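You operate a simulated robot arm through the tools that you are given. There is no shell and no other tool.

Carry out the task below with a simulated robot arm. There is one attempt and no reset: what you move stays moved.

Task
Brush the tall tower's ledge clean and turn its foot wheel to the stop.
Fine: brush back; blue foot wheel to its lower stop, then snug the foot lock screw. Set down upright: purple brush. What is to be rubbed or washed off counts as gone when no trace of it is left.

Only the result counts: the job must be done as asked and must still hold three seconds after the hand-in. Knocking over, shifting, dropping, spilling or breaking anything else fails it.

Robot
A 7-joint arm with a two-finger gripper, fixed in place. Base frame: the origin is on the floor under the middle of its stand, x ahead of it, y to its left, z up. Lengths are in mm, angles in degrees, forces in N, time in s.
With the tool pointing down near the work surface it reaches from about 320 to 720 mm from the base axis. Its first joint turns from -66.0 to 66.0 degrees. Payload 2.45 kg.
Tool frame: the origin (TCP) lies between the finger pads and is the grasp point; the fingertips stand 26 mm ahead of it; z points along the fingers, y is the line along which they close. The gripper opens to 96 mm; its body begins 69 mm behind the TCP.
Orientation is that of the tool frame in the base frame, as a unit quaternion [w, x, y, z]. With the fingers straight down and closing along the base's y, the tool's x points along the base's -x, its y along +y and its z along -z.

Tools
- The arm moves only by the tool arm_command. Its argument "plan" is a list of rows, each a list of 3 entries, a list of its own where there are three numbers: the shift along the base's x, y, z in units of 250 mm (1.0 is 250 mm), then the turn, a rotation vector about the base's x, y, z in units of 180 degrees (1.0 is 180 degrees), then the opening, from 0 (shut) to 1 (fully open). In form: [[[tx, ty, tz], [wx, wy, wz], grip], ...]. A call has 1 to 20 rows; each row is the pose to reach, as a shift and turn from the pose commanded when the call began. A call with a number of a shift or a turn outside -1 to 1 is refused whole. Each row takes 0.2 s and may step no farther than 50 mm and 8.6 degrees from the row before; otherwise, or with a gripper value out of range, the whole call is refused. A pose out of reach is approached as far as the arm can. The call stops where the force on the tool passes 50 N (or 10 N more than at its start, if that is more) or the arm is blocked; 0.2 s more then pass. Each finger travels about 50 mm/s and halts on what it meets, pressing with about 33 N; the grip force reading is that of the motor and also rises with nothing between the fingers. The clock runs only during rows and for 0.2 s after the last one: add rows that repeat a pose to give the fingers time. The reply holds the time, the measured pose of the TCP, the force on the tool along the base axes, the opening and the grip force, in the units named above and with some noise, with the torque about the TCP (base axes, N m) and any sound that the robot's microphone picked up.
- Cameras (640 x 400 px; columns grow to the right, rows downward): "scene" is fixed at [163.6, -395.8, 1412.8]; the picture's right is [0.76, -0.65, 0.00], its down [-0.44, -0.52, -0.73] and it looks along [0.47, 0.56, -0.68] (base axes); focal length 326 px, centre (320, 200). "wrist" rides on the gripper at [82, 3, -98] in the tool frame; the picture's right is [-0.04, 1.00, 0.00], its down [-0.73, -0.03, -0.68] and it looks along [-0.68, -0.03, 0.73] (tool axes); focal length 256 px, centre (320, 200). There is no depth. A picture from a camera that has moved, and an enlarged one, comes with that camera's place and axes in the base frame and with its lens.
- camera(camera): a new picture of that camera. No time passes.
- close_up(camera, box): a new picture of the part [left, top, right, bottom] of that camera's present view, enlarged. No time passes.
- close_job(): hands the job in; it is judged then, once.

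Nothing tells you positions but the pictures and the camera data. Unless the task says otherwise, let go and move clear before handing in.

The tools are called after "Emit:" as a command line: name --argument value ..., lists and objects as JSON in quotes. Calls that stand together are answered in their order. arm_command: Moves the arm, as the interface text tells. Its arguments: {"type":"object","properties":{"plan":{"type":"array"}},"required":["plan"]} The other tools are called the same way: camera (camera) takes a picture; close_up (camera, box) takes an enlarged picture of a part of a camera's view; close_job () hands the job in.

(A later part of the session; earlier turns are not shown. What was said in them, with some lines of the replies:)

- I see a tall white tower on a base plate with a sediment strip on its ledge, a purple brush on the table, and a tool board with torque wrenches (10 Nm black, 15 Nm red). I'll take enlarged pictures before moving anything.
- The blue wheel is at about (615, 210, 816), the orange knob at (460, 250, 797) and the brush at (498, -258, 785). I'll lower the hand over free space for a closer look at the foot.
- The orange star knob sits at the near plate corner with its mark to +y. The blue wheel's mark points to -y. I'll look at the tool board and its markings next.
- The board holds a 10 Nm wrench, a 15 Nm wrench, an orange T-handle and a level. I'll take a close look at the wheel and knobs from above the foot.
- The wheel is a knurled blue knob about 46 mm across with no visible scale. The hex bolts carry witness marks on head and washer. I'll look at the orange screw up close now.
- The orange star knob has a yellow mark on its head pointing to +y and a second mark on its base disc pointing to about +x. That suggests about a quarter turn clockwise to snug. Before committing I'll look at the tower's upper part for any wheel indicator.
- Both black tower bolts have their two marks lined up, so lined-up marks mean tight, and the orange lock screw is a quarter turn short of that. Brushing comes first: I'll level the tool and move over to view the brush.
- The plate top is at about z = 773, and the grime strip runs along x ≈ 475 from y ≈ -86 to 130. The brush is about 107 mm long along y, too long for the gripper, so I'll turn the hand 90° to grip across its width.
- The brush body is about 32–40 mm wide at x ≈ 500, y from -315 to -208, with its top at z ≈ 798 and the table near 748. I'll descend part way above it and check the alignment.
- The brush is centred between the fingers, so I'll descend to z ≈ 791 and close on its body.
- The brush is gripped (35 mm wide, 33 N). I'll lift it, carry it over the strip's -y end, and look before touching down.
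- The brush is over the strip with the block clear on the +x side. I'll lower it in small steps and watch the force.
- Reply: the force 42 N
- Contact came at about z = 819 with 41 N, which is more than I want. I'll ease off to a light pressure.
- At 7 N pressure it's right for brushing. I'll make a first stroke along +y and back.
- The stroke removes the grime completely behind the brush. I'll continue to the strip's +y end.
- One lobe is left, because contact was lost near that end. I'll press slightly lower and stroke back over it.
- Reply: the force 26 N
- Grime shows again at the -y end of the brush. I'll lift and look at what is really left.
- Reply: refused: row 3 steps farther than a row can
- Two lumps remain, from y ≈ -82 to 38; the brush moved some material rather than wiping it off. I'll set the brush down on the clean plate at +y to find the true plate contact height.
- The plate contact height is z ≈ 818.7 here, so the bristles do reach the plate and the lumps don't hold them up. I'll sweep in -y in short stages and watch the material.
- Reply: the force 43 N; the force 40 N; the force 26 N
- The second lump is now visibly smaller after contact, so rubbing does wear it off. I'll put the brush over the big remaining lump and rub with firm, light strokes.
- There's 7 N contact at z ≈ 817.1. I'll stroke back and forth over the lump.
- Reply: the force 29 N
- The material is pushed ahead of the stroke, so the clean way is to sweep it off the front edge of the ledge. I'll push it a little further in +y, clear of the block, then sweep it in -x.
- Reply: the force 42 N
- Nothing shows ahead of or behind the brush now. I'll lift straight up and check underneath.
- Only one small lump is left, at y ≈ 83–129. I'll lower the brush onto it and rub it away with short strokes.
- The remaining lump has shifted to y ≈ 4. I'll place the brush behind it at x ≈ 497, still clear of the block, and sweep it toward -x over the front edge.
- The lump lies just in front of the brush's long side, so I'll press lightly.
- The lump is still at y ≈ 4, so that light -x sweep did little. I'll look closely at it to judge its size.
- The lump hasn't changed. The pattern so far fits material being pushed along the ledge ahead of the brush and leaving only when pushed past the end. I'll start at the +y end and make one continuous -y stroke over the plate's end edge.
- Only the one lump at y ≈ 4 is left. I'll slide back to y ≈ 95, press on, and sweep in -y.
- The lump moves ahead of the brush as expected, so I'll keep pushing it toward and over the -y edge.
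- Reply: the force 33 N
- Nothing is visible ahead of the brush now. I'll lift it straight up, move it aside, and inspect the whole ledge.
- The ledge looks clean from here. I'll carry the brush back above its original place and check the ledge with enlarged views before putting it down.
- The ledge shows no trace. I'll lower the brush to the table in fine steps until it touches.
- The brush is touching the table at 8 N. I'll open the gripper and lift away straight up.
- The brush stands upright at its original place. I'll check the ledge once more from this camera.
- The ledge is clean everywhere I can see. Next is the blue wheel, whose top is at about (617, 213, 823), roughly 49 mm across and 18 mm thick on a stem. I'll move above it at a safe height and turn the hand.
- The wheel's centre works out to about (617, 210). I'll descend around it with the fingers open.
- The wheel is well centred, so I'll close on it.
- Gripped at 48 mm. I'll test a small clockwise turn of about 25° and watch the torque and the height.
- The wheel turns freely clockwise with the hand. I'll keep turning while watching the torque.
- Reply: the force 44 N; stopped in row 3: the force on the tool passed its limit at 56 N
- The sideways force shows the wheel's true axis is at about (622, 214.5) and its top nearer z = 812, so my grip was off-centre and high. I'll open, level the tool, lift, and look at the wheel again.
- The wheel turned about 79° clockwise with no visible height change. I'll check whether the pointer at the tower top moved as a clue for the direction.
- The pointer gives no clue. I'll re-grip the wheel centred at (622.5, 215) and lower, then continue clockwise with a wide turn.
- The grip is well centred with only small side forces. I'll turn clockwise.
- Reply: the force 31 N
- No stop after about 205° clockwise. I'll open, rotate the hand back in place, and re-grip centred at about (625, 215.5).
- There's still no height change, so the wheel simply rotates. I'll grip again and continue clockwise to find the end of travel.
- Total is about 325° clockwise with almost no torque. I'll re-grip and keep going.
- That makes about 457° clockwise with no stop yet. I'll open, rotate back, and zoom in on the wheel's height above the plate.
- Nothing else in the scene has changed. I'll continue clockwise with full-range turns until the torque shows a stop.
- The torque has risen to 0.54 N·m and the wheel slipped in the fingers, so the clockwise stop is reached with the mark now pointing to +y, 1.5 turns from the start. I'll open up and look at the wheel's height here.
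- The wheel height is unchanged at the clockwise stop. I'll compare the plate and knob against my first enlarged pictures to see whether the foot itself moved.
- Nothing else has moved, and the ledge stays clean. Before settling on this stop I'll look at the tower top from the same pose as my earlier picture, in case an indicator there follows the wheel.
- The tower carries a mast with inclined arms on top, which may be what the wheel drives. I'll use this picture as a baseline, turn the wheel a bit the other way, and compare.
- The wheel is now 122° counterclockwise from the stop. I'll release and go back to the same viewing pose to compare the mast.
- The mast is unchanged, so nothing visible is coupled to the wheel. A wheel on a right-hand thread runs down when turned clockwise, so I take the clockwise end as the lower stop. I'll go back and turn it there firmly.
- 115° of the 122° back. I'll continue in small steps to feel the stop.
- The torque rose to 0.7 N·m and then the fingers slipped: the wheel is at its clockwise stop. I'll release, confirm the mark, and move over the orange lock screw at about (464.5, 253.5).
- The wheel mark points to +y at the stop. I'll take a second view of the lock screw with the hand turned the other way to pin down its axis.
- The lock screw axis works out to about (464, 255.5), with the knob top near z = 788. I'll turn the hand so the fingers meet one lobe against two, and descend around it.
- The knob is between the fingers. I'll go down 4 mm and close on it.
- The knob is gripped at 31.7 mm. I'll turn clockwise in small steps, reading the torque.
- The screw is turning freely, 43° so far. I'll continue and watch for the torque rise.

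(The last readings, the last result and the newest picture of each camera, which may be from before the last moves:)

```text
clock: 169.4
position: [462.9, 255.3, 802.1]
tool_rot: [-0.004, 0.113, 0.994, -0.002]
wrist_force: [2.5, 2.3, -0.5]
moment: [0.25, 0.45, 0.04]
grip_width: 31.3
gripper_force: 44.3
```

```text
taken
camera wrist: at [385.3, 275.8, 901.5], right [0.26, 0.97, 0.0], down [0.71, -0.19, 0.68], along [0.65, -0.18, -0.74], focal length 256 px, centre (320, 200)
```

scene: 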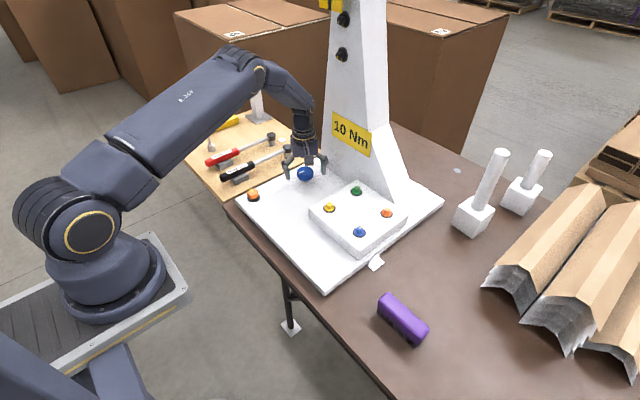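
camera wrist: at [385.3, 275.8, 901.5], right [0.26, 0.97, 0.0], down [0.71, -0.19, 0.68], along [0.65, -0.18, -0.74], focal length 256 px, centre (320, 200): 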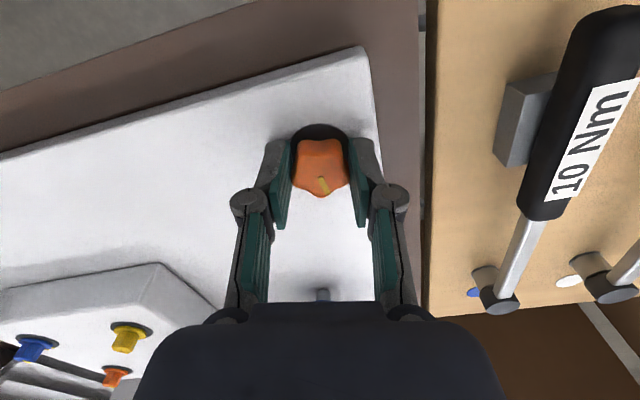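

85° turned with no resistance yet. I'll carry on in small steps.

Emit:
arm_command --plan '[[[0, 0, 0], [0, 0, -0.02], 0.1], [[0, 0, 0], [0, 0, -0.04], 0.1]]'

Emit:
arm_command --plan '[[[0, 0, 0], [0, 0, -0.02], 0.1], [[0, 0, 0], [0, 0, -0.04], 0.1]]'

Emit:
close_up --camera "scene" --box '[230, 180, 280, 212]'

Emit:
close_up --camera "wrist" --box '[260, 100, 380, 220]'

```text
clock: 170.1
position: [464.1, 256.1, 802.2]
tool_rot: [-0.003, 0.175, 0.984, -0.002]
wrist_force: [0.2, 3.3, 2.6]
moment: [-0.02, -0.34, 0.07]
grip_width: 31.5
gripper_force: 45.1
```

```text
clock: 170.7
position: [463.5, 255.7, 802.5]
tool_rot: [-0.003, 0.235, 0.972, -0.001]
wrist_force: [1.7, 8.3, -6.0]
moment: [0.13, -0.03, 0.54]
grip_width: 31.6
gripper_force: 45.3
```

```text
12.50 times, centred on (255, 196) of scene
camera zoom: at [163.7, -395.6, 1412.8], right [0.76, -0.65, 0.0], down [-0.44, -0.52, -0.73], along [0.47, 0.56, -0.69], focal length 4068 px, centre (1132, 250)
```

zoom: 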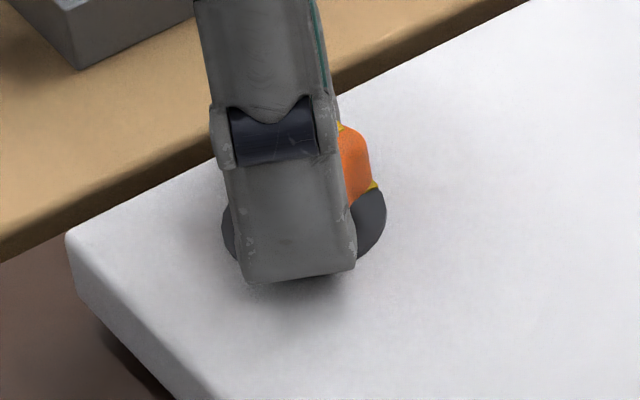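

```text
3.33 times, centred on (320, 160) of wrist
camera zoom: at [392.5, 295.0, 901.6], right [0.49, 0.87, 0.0], down [0.64, -0.36, 0.67], along [0.59, -0.33, -0.74], focal length 853 px, centre (320, 333)
```

zoom: 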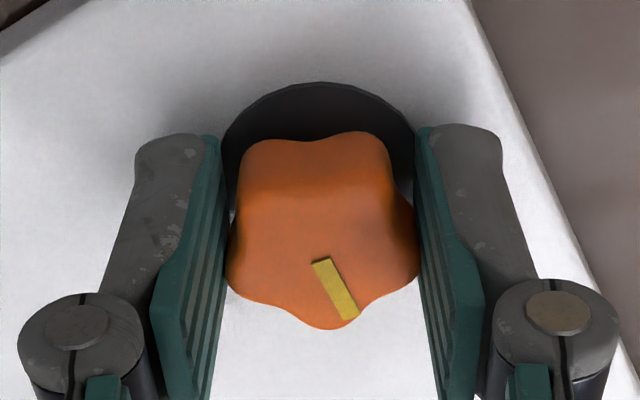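

The torque has risen to 0.54 N·m at about 97°, so the screw is seating. I'll add one small step to snug it.

Emit:
arm_command --plan '[[[0, 0, 0], [0, 0, -0.012], 0.1], [[0, 0, 0], [0, 0, -0.018], 0.1]]'

Emit:
close_up --camera "wrist" --box '[260, 100, 380, 220]'

```text
clock: 171.2
position: [464.8, 255.2, 803.0]
tool_rot: [-0.004, 0.263, 0.965, -0.001]
wrist_force: [0.7, 9.7, -5.4]
moment: [0.44, 0.06, 0.36]
grip_width: 31.3
gripper_force: 45.0
```

```text
3.33 times, centred on (320, 160) of wrist
camera zoom: at [395.5, 298.8, 901.7], right [0.54, 0.84, 0.0], down [0.62, -0.4, 0.67], along [0.57, -0.37, -0.74], focal length 853 px, centre (320, 333)
```

zoom: 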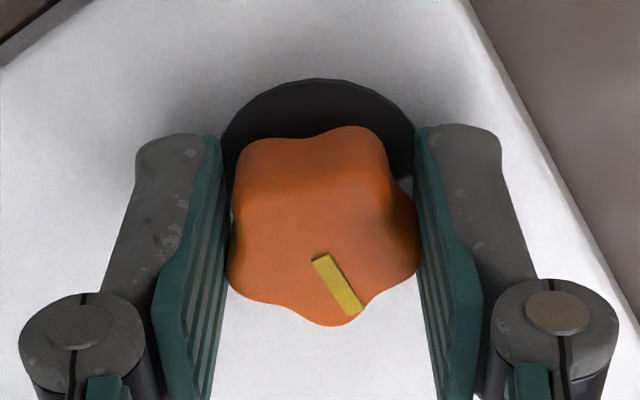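

The knob is now slipping in the grip while the screw stays put, so it's seated. I'll release, lift away, and check the marks.

Emit:
arm_command --plan '[[[0, 0, 0], [0, 0, 0], 0.4], [[0, 0, 0], [0, 0, 0], 0.6], [[0, 0, 0], [0, 0, 0], 0.8], [[0, 0, 0], [0, 0, 0], 1], [[0, 0, 0], [0, 0, 0], 1], [[0, 0, 0.14], [0, 0, 0], 1], [[0, 0, 0.3], [0, 0, 0.03], 1], [[-0.05, 0, 0.45], [0, 0, 0.07], 1], [[-0.15, 0, 0.58], [0, 0, 0.11], 1], [[-0.22, 0, 0.64], [0, 0, 0.15], 1], [[-0.22, 0, 0.64], [0, 0, 0.17], 1]]'

Emit:
close_up --camera "scene" --box '[230, 180, 280, 212]'

Emit:
camera --camera "wrist"

Emit:
close_up --camera "wrist" --box '[270, 90, 370, 190]'

```text
clock: 173.7
position: [410.3, 254.2, 962.5]
tool_rot: [-0.003, -0.002, 1.0, -0.002]
wrist_force: [-0.4, 0.2, -0.2]
moment: [0.0, -0.02, 0.01]
grip_width: 96.0
gripper_force: 0.0
```

```text
12.50 times, centred on (255, 196) of scene
camera zoom: at [163.6, -395.9, 1412.8], right [0.76, -0.65, 0.0], down [-0.44, -0.52, -0.73], along [0.47, 0.56, -0.68], focal length 4068 px, centre (1132, 250)
```

zoom: 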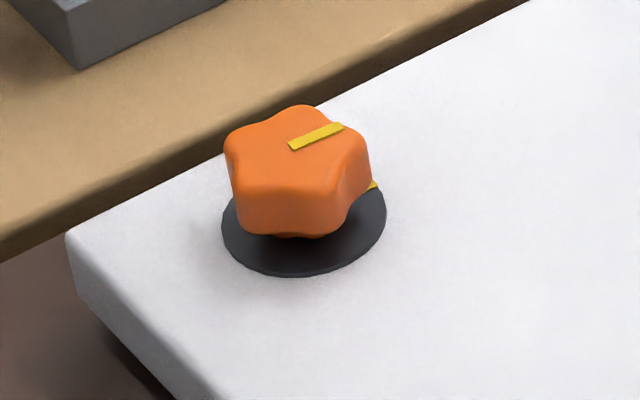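

```text
taken
camera wrist: at [328.7, 256.2, 1061.3], right [0.04, 1.0, 0.0], down [0.74, -0.02, 0.68], along [0.67, -0.03, -0.74], focal length 256 px, centre (320, 200)
```

wrist: 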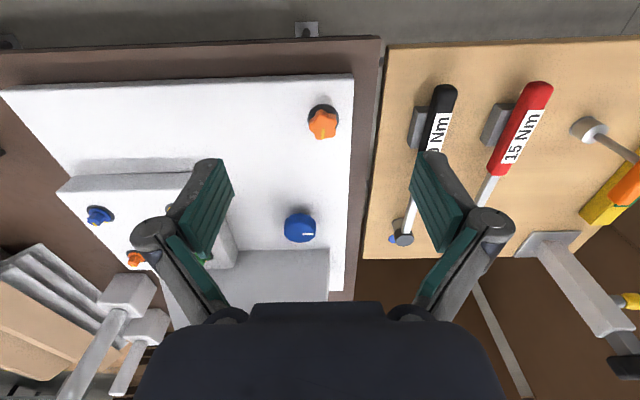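

```text
4.00 times, centred on (320, 140) of wrist
camera zoom: at [328.7, 256.2, 1061.3], right [0.04, 1.0, 0.0], down [0.74, -0.02, 0.68], along [0.67, -0.03, -0.74], focal length 1024 px, centre (320, 440)
```

zoom: 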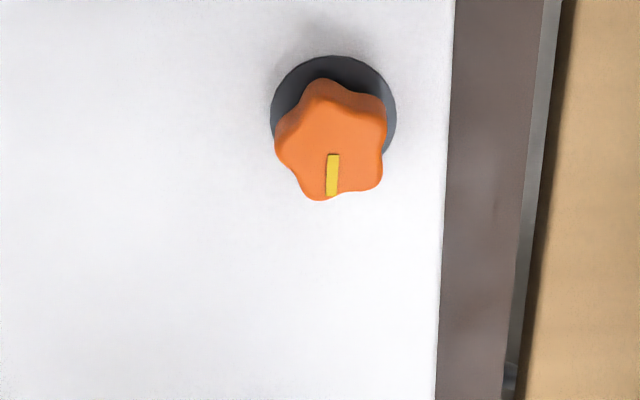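

The head mark has turned to about +x, lined up with the disc mark and slightly past it, and the wheel mark is still at +y. I'll re-grip across a lobe and twist once more to confirm the screw is really tight.

Emit:
arm_command --plan '[[[0.1, 0, 0], [0, 0, 0.04], 1], [[0.22, 0, -0.04], [0, 0, 0.08], 1], [[0.22, 0, -0.18], [0, 0, 0.12], 1], [[0.22, 0, -0.34], [0, 0, 0.167], 1], [[0.22, 0, -0.5], [0, 0, 0.167], 1], [[0.22, 0, -0.6], [0, 0, 0.167], 1], [[0.22, 0, -0.64], [0, 0, 0.167], 1], [[0.22, 0, -0.64], [0, 0, 0.167], 0.8], [[0.22, 0, -0.64], [0, 0, 0.167], 0.6], [[0.22, 0, -0.64], [0, 0, 0.167], 0.4], [[0.22, 0, -0.64], [0, 0, 0.167], 0.25], [[0.22, 0, -0.64], [0, 0, 0.167], 0.1], [[0.22, 0, -0.64], [0, 0, 0.167], 0.1], [[0.22, 0, -0.64], [0, 0, 0.167], 0.1]]'

Emit:
close_up --camera "wrist" --box '[260, 100, 380, 220]'

Emit:
arm_command --plan '[[[0, 0, 0], [0, 0, -0.012], 0.1], [[0, 0, 0], [0, 0, -0.024], 0.1]]'

Emit:
arm_command --plan '[[[0, 0, 0], [0, 0, -0.012], 0.1], [[0, 0, 0], [0, 0, -0.024], 0.1]]'

Emit:
close_up --camera "wrist" --box '[260, 100, 380, 220]'

```text
clock: 176.7
position: [465.2, 254.8, 803.0]
tool_rot: [-0.002, -0.261, 0.965, -0.003]
wrist_force: [-3.5, 6.2, 0.6]
moment: [0.17, 0.11, 0.16]
grip_width: 30.0
gripper_force: 45.1
```

```text
3.33 times, centred on (320, 160) of wrist
camera zoom: at [392.6, 216.2, 901.6], right [-0.47, 0.88, 0.0], down [0.65, 0.35, 0.68], along [0.6, 0.32, -0.74], focal length 853 px, centre (320, 333)
```

zoom: 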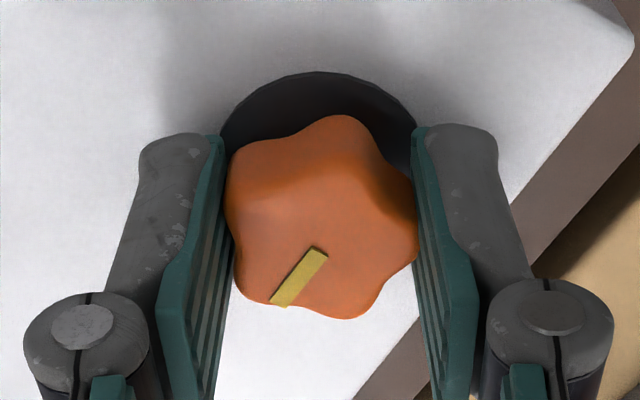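

```text
clock: 177.2
position: [465.6, 254.7, 801.6]
tool_rot: [-0.002, -0.224, 0.975, -0.003]
wrist_force: [-6.4, 5.3, 10.6]
moment: [-0.1, 0.41, 0.99]
grip_width: 31.2
gripper_force: 45.0
```

```text
clock: 177.8
position: [464.5, 255.2, 801.6]
tool_rot: [-0.001, -0.187, 0.982, -0.002]
wrist_force: [-3.5, 6.2, 3.5]
moment: [0.24, -0.01, 0.79]
grip_width: 31.3
gripper_force: 45.5
```

```text
3.33 times, centred on (320, 160) of wrist
camera zoom: at [387.3, 227.5, 901.0], right [-0.33, 0.94, 0.0], down [0.69, 0.25, 0.68], along [0.64, 0.22, -0.74], focal length 853 px, centre (320, 333)
```

zoom: 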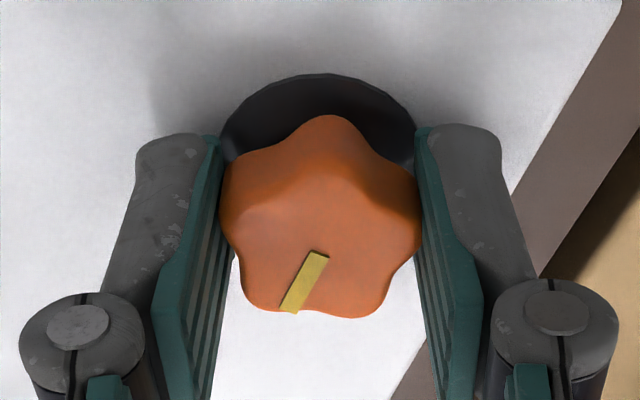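

The torque peaked at about 1.0 N·m and then the fingers slipped, so the lock screw is firmly snug. I'll release and retreat, then check everything.

Emit:
arm_command --plan '[[[0, 0, 0], [0, 0, 0], 0.4], [[0, 0, 0], [0, 0, 0], 0.6], [[0, 0, 0], [0, 0, 0], 0.8], [[0, 0, 0], [0, 0, 0], 1], [[0, 0, 0], [0, 0, 0], 1], [[0, 0, 0.14], [0, 0, 0], 1], [[0, 0, 0.3], [0, 0, 0], 1], [[-0.05, 0, 0.45], [0, 0, -0.03], 1], [[-0.15, 0, 0.58], [0, 0, -0.06], 1], [[-0.22, 0, 0.74], [0, 0, -0.1], 1], [[-0.22, 0, 0.9], [0, 0, -0.12], 1], [[-0.22, 0, 1.0], [0, 0, -0.12], 1]]'

Emit:
camera --camera "wrist"

Emit:
close_up --camera "wrist" --box '[150, 60, 390, 260]'

Emit:
close_up --camera "scene" --box '[220, 130, 460, 290]'

Emit:
close_up --camera "scene" --box '[230, 180, 280, 212]'

Emit:
camera --camera "scene"

```text
clock: 180.4
position: [408.8, 254.9, 1051.6]
tool_rot: [-0.002, 0.001, 1.0, -0.002]
wrist_force: [-0.2, -0.4, -0.7]
moment: [-0.01, -0.02, 0.0]
grip_width: 96.0
gripper_force: 0.0
```

```text
taken
camera wrist: at [327.7, 257.9, 1151.3], right [0.04, 1.0, 0.0], down [0.74, -0.03, 0.68], along [0.67, -0.03, -0.74], focal length 256 px, centre (320, 200)
```

wrist: 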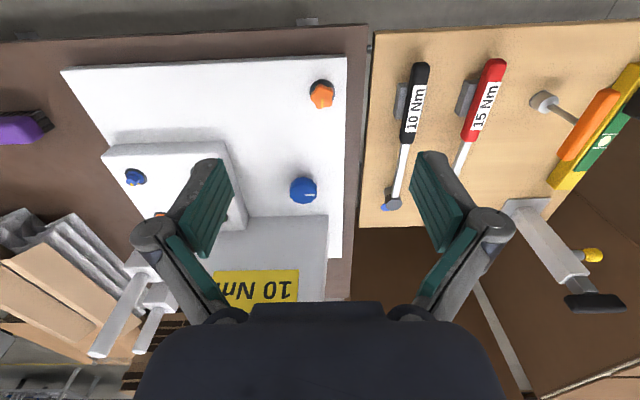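

```text
2.00 times, centred on (270, 160) of wrist
camera zoom: at [327.7, 257.9, 1151.3], right [0.04, 1.0, 0.0], down [0.74, -0.03, 0.68], along [0.67, -0.03, -0.74], focal length 512 px, centre (420, 280)
```

zoom: 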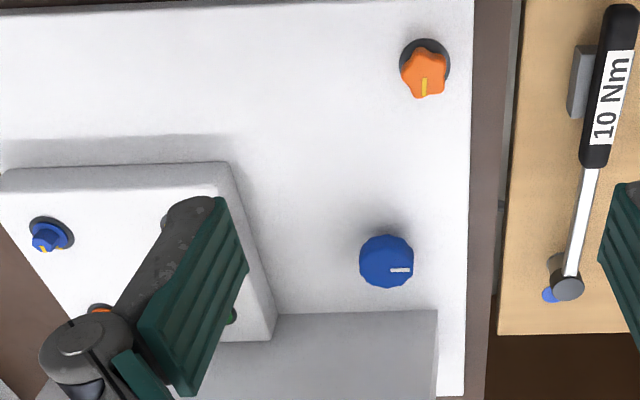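

```text
2.50 times, centred on (340, 210) of scene
camera zoom: at [163.6, -395.9, 1412.8], right [0.76, -0.65, 0.0], down [-0.44, -0.52, -0.73], along [0.47, 0.56, -0.68], focal length 814 px, centre (270, 175)
```

zoom: 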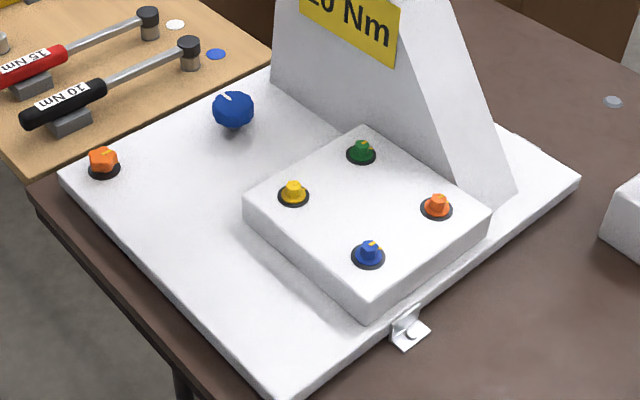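

```text
12.50 times, centred on (255, 196) of scene
camera zoom: at [163.6, -395.9, 1412.8], right [0.76, -0.65, 0.0], down [-0.44, -0.52, -0.73], along [0.47, 0.56, -0.68], focal length 4068 px, centre (1132, 250)
```

zoom: 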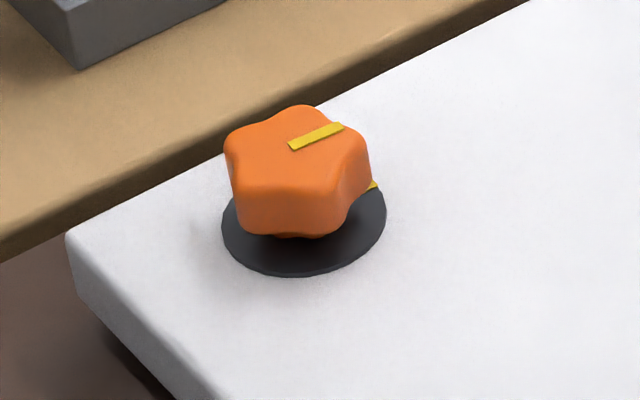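

```text
taken
```

scene: 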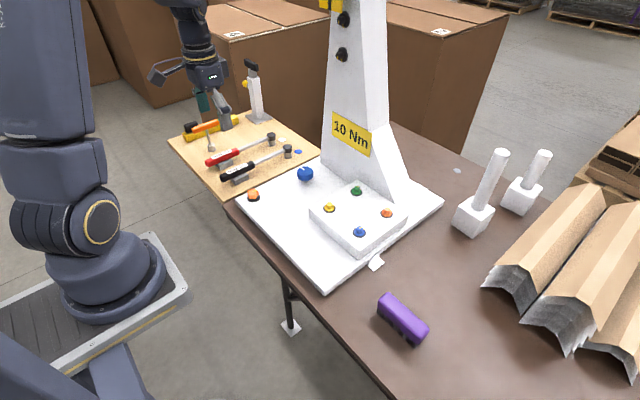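

The ledge is clean, the brush stands upright at its original spot, and the wheel rests against its clockwise stop. That I read as the lower one; no scale or label confirmed it. The lock screw held at about 1 N·m with its head mark lined up with, or a few degrees past, the disc mark. The arm is clear and nothing else appears to have moved, so I'm handing in.

Emit:
close_job

```text
The job is handed in.
```

I handed the job in with all the steps done. One is uncertain: I can't be sure the stop I turned the blue wheel to is the lower one.

- **Ledge:** It took several strokes. The brush pushed much of the grime along the ledge, and some may have gone over the edge. I saw no trace on the ledge or the table in the final enlarged pictures.
- **Brush:** The purple brush is back at its original spot on the table, upright with the bristles down.
- **Blue foot wheel:** I turned it clockwise 1.5 turns from where it started until it hit a hard stop. There is no scale or label, and nothing visible moved with the wheel. I took clockwise as lower because a normal right-hand thread runs down that way. I did not check the counterclockwise stop.
- **Foot lock screw:** I took the orange star knob at the plate corner to be the foot lock screw. I turned it clockwise a little over 90° by hand until it seated. It held at about 1 N·m, with its mark lined up or a few degrees past the mark on its base. I did not use the torque wrenches.

Nothing else looked moved in the last pictures, and the arm is clear of the work.
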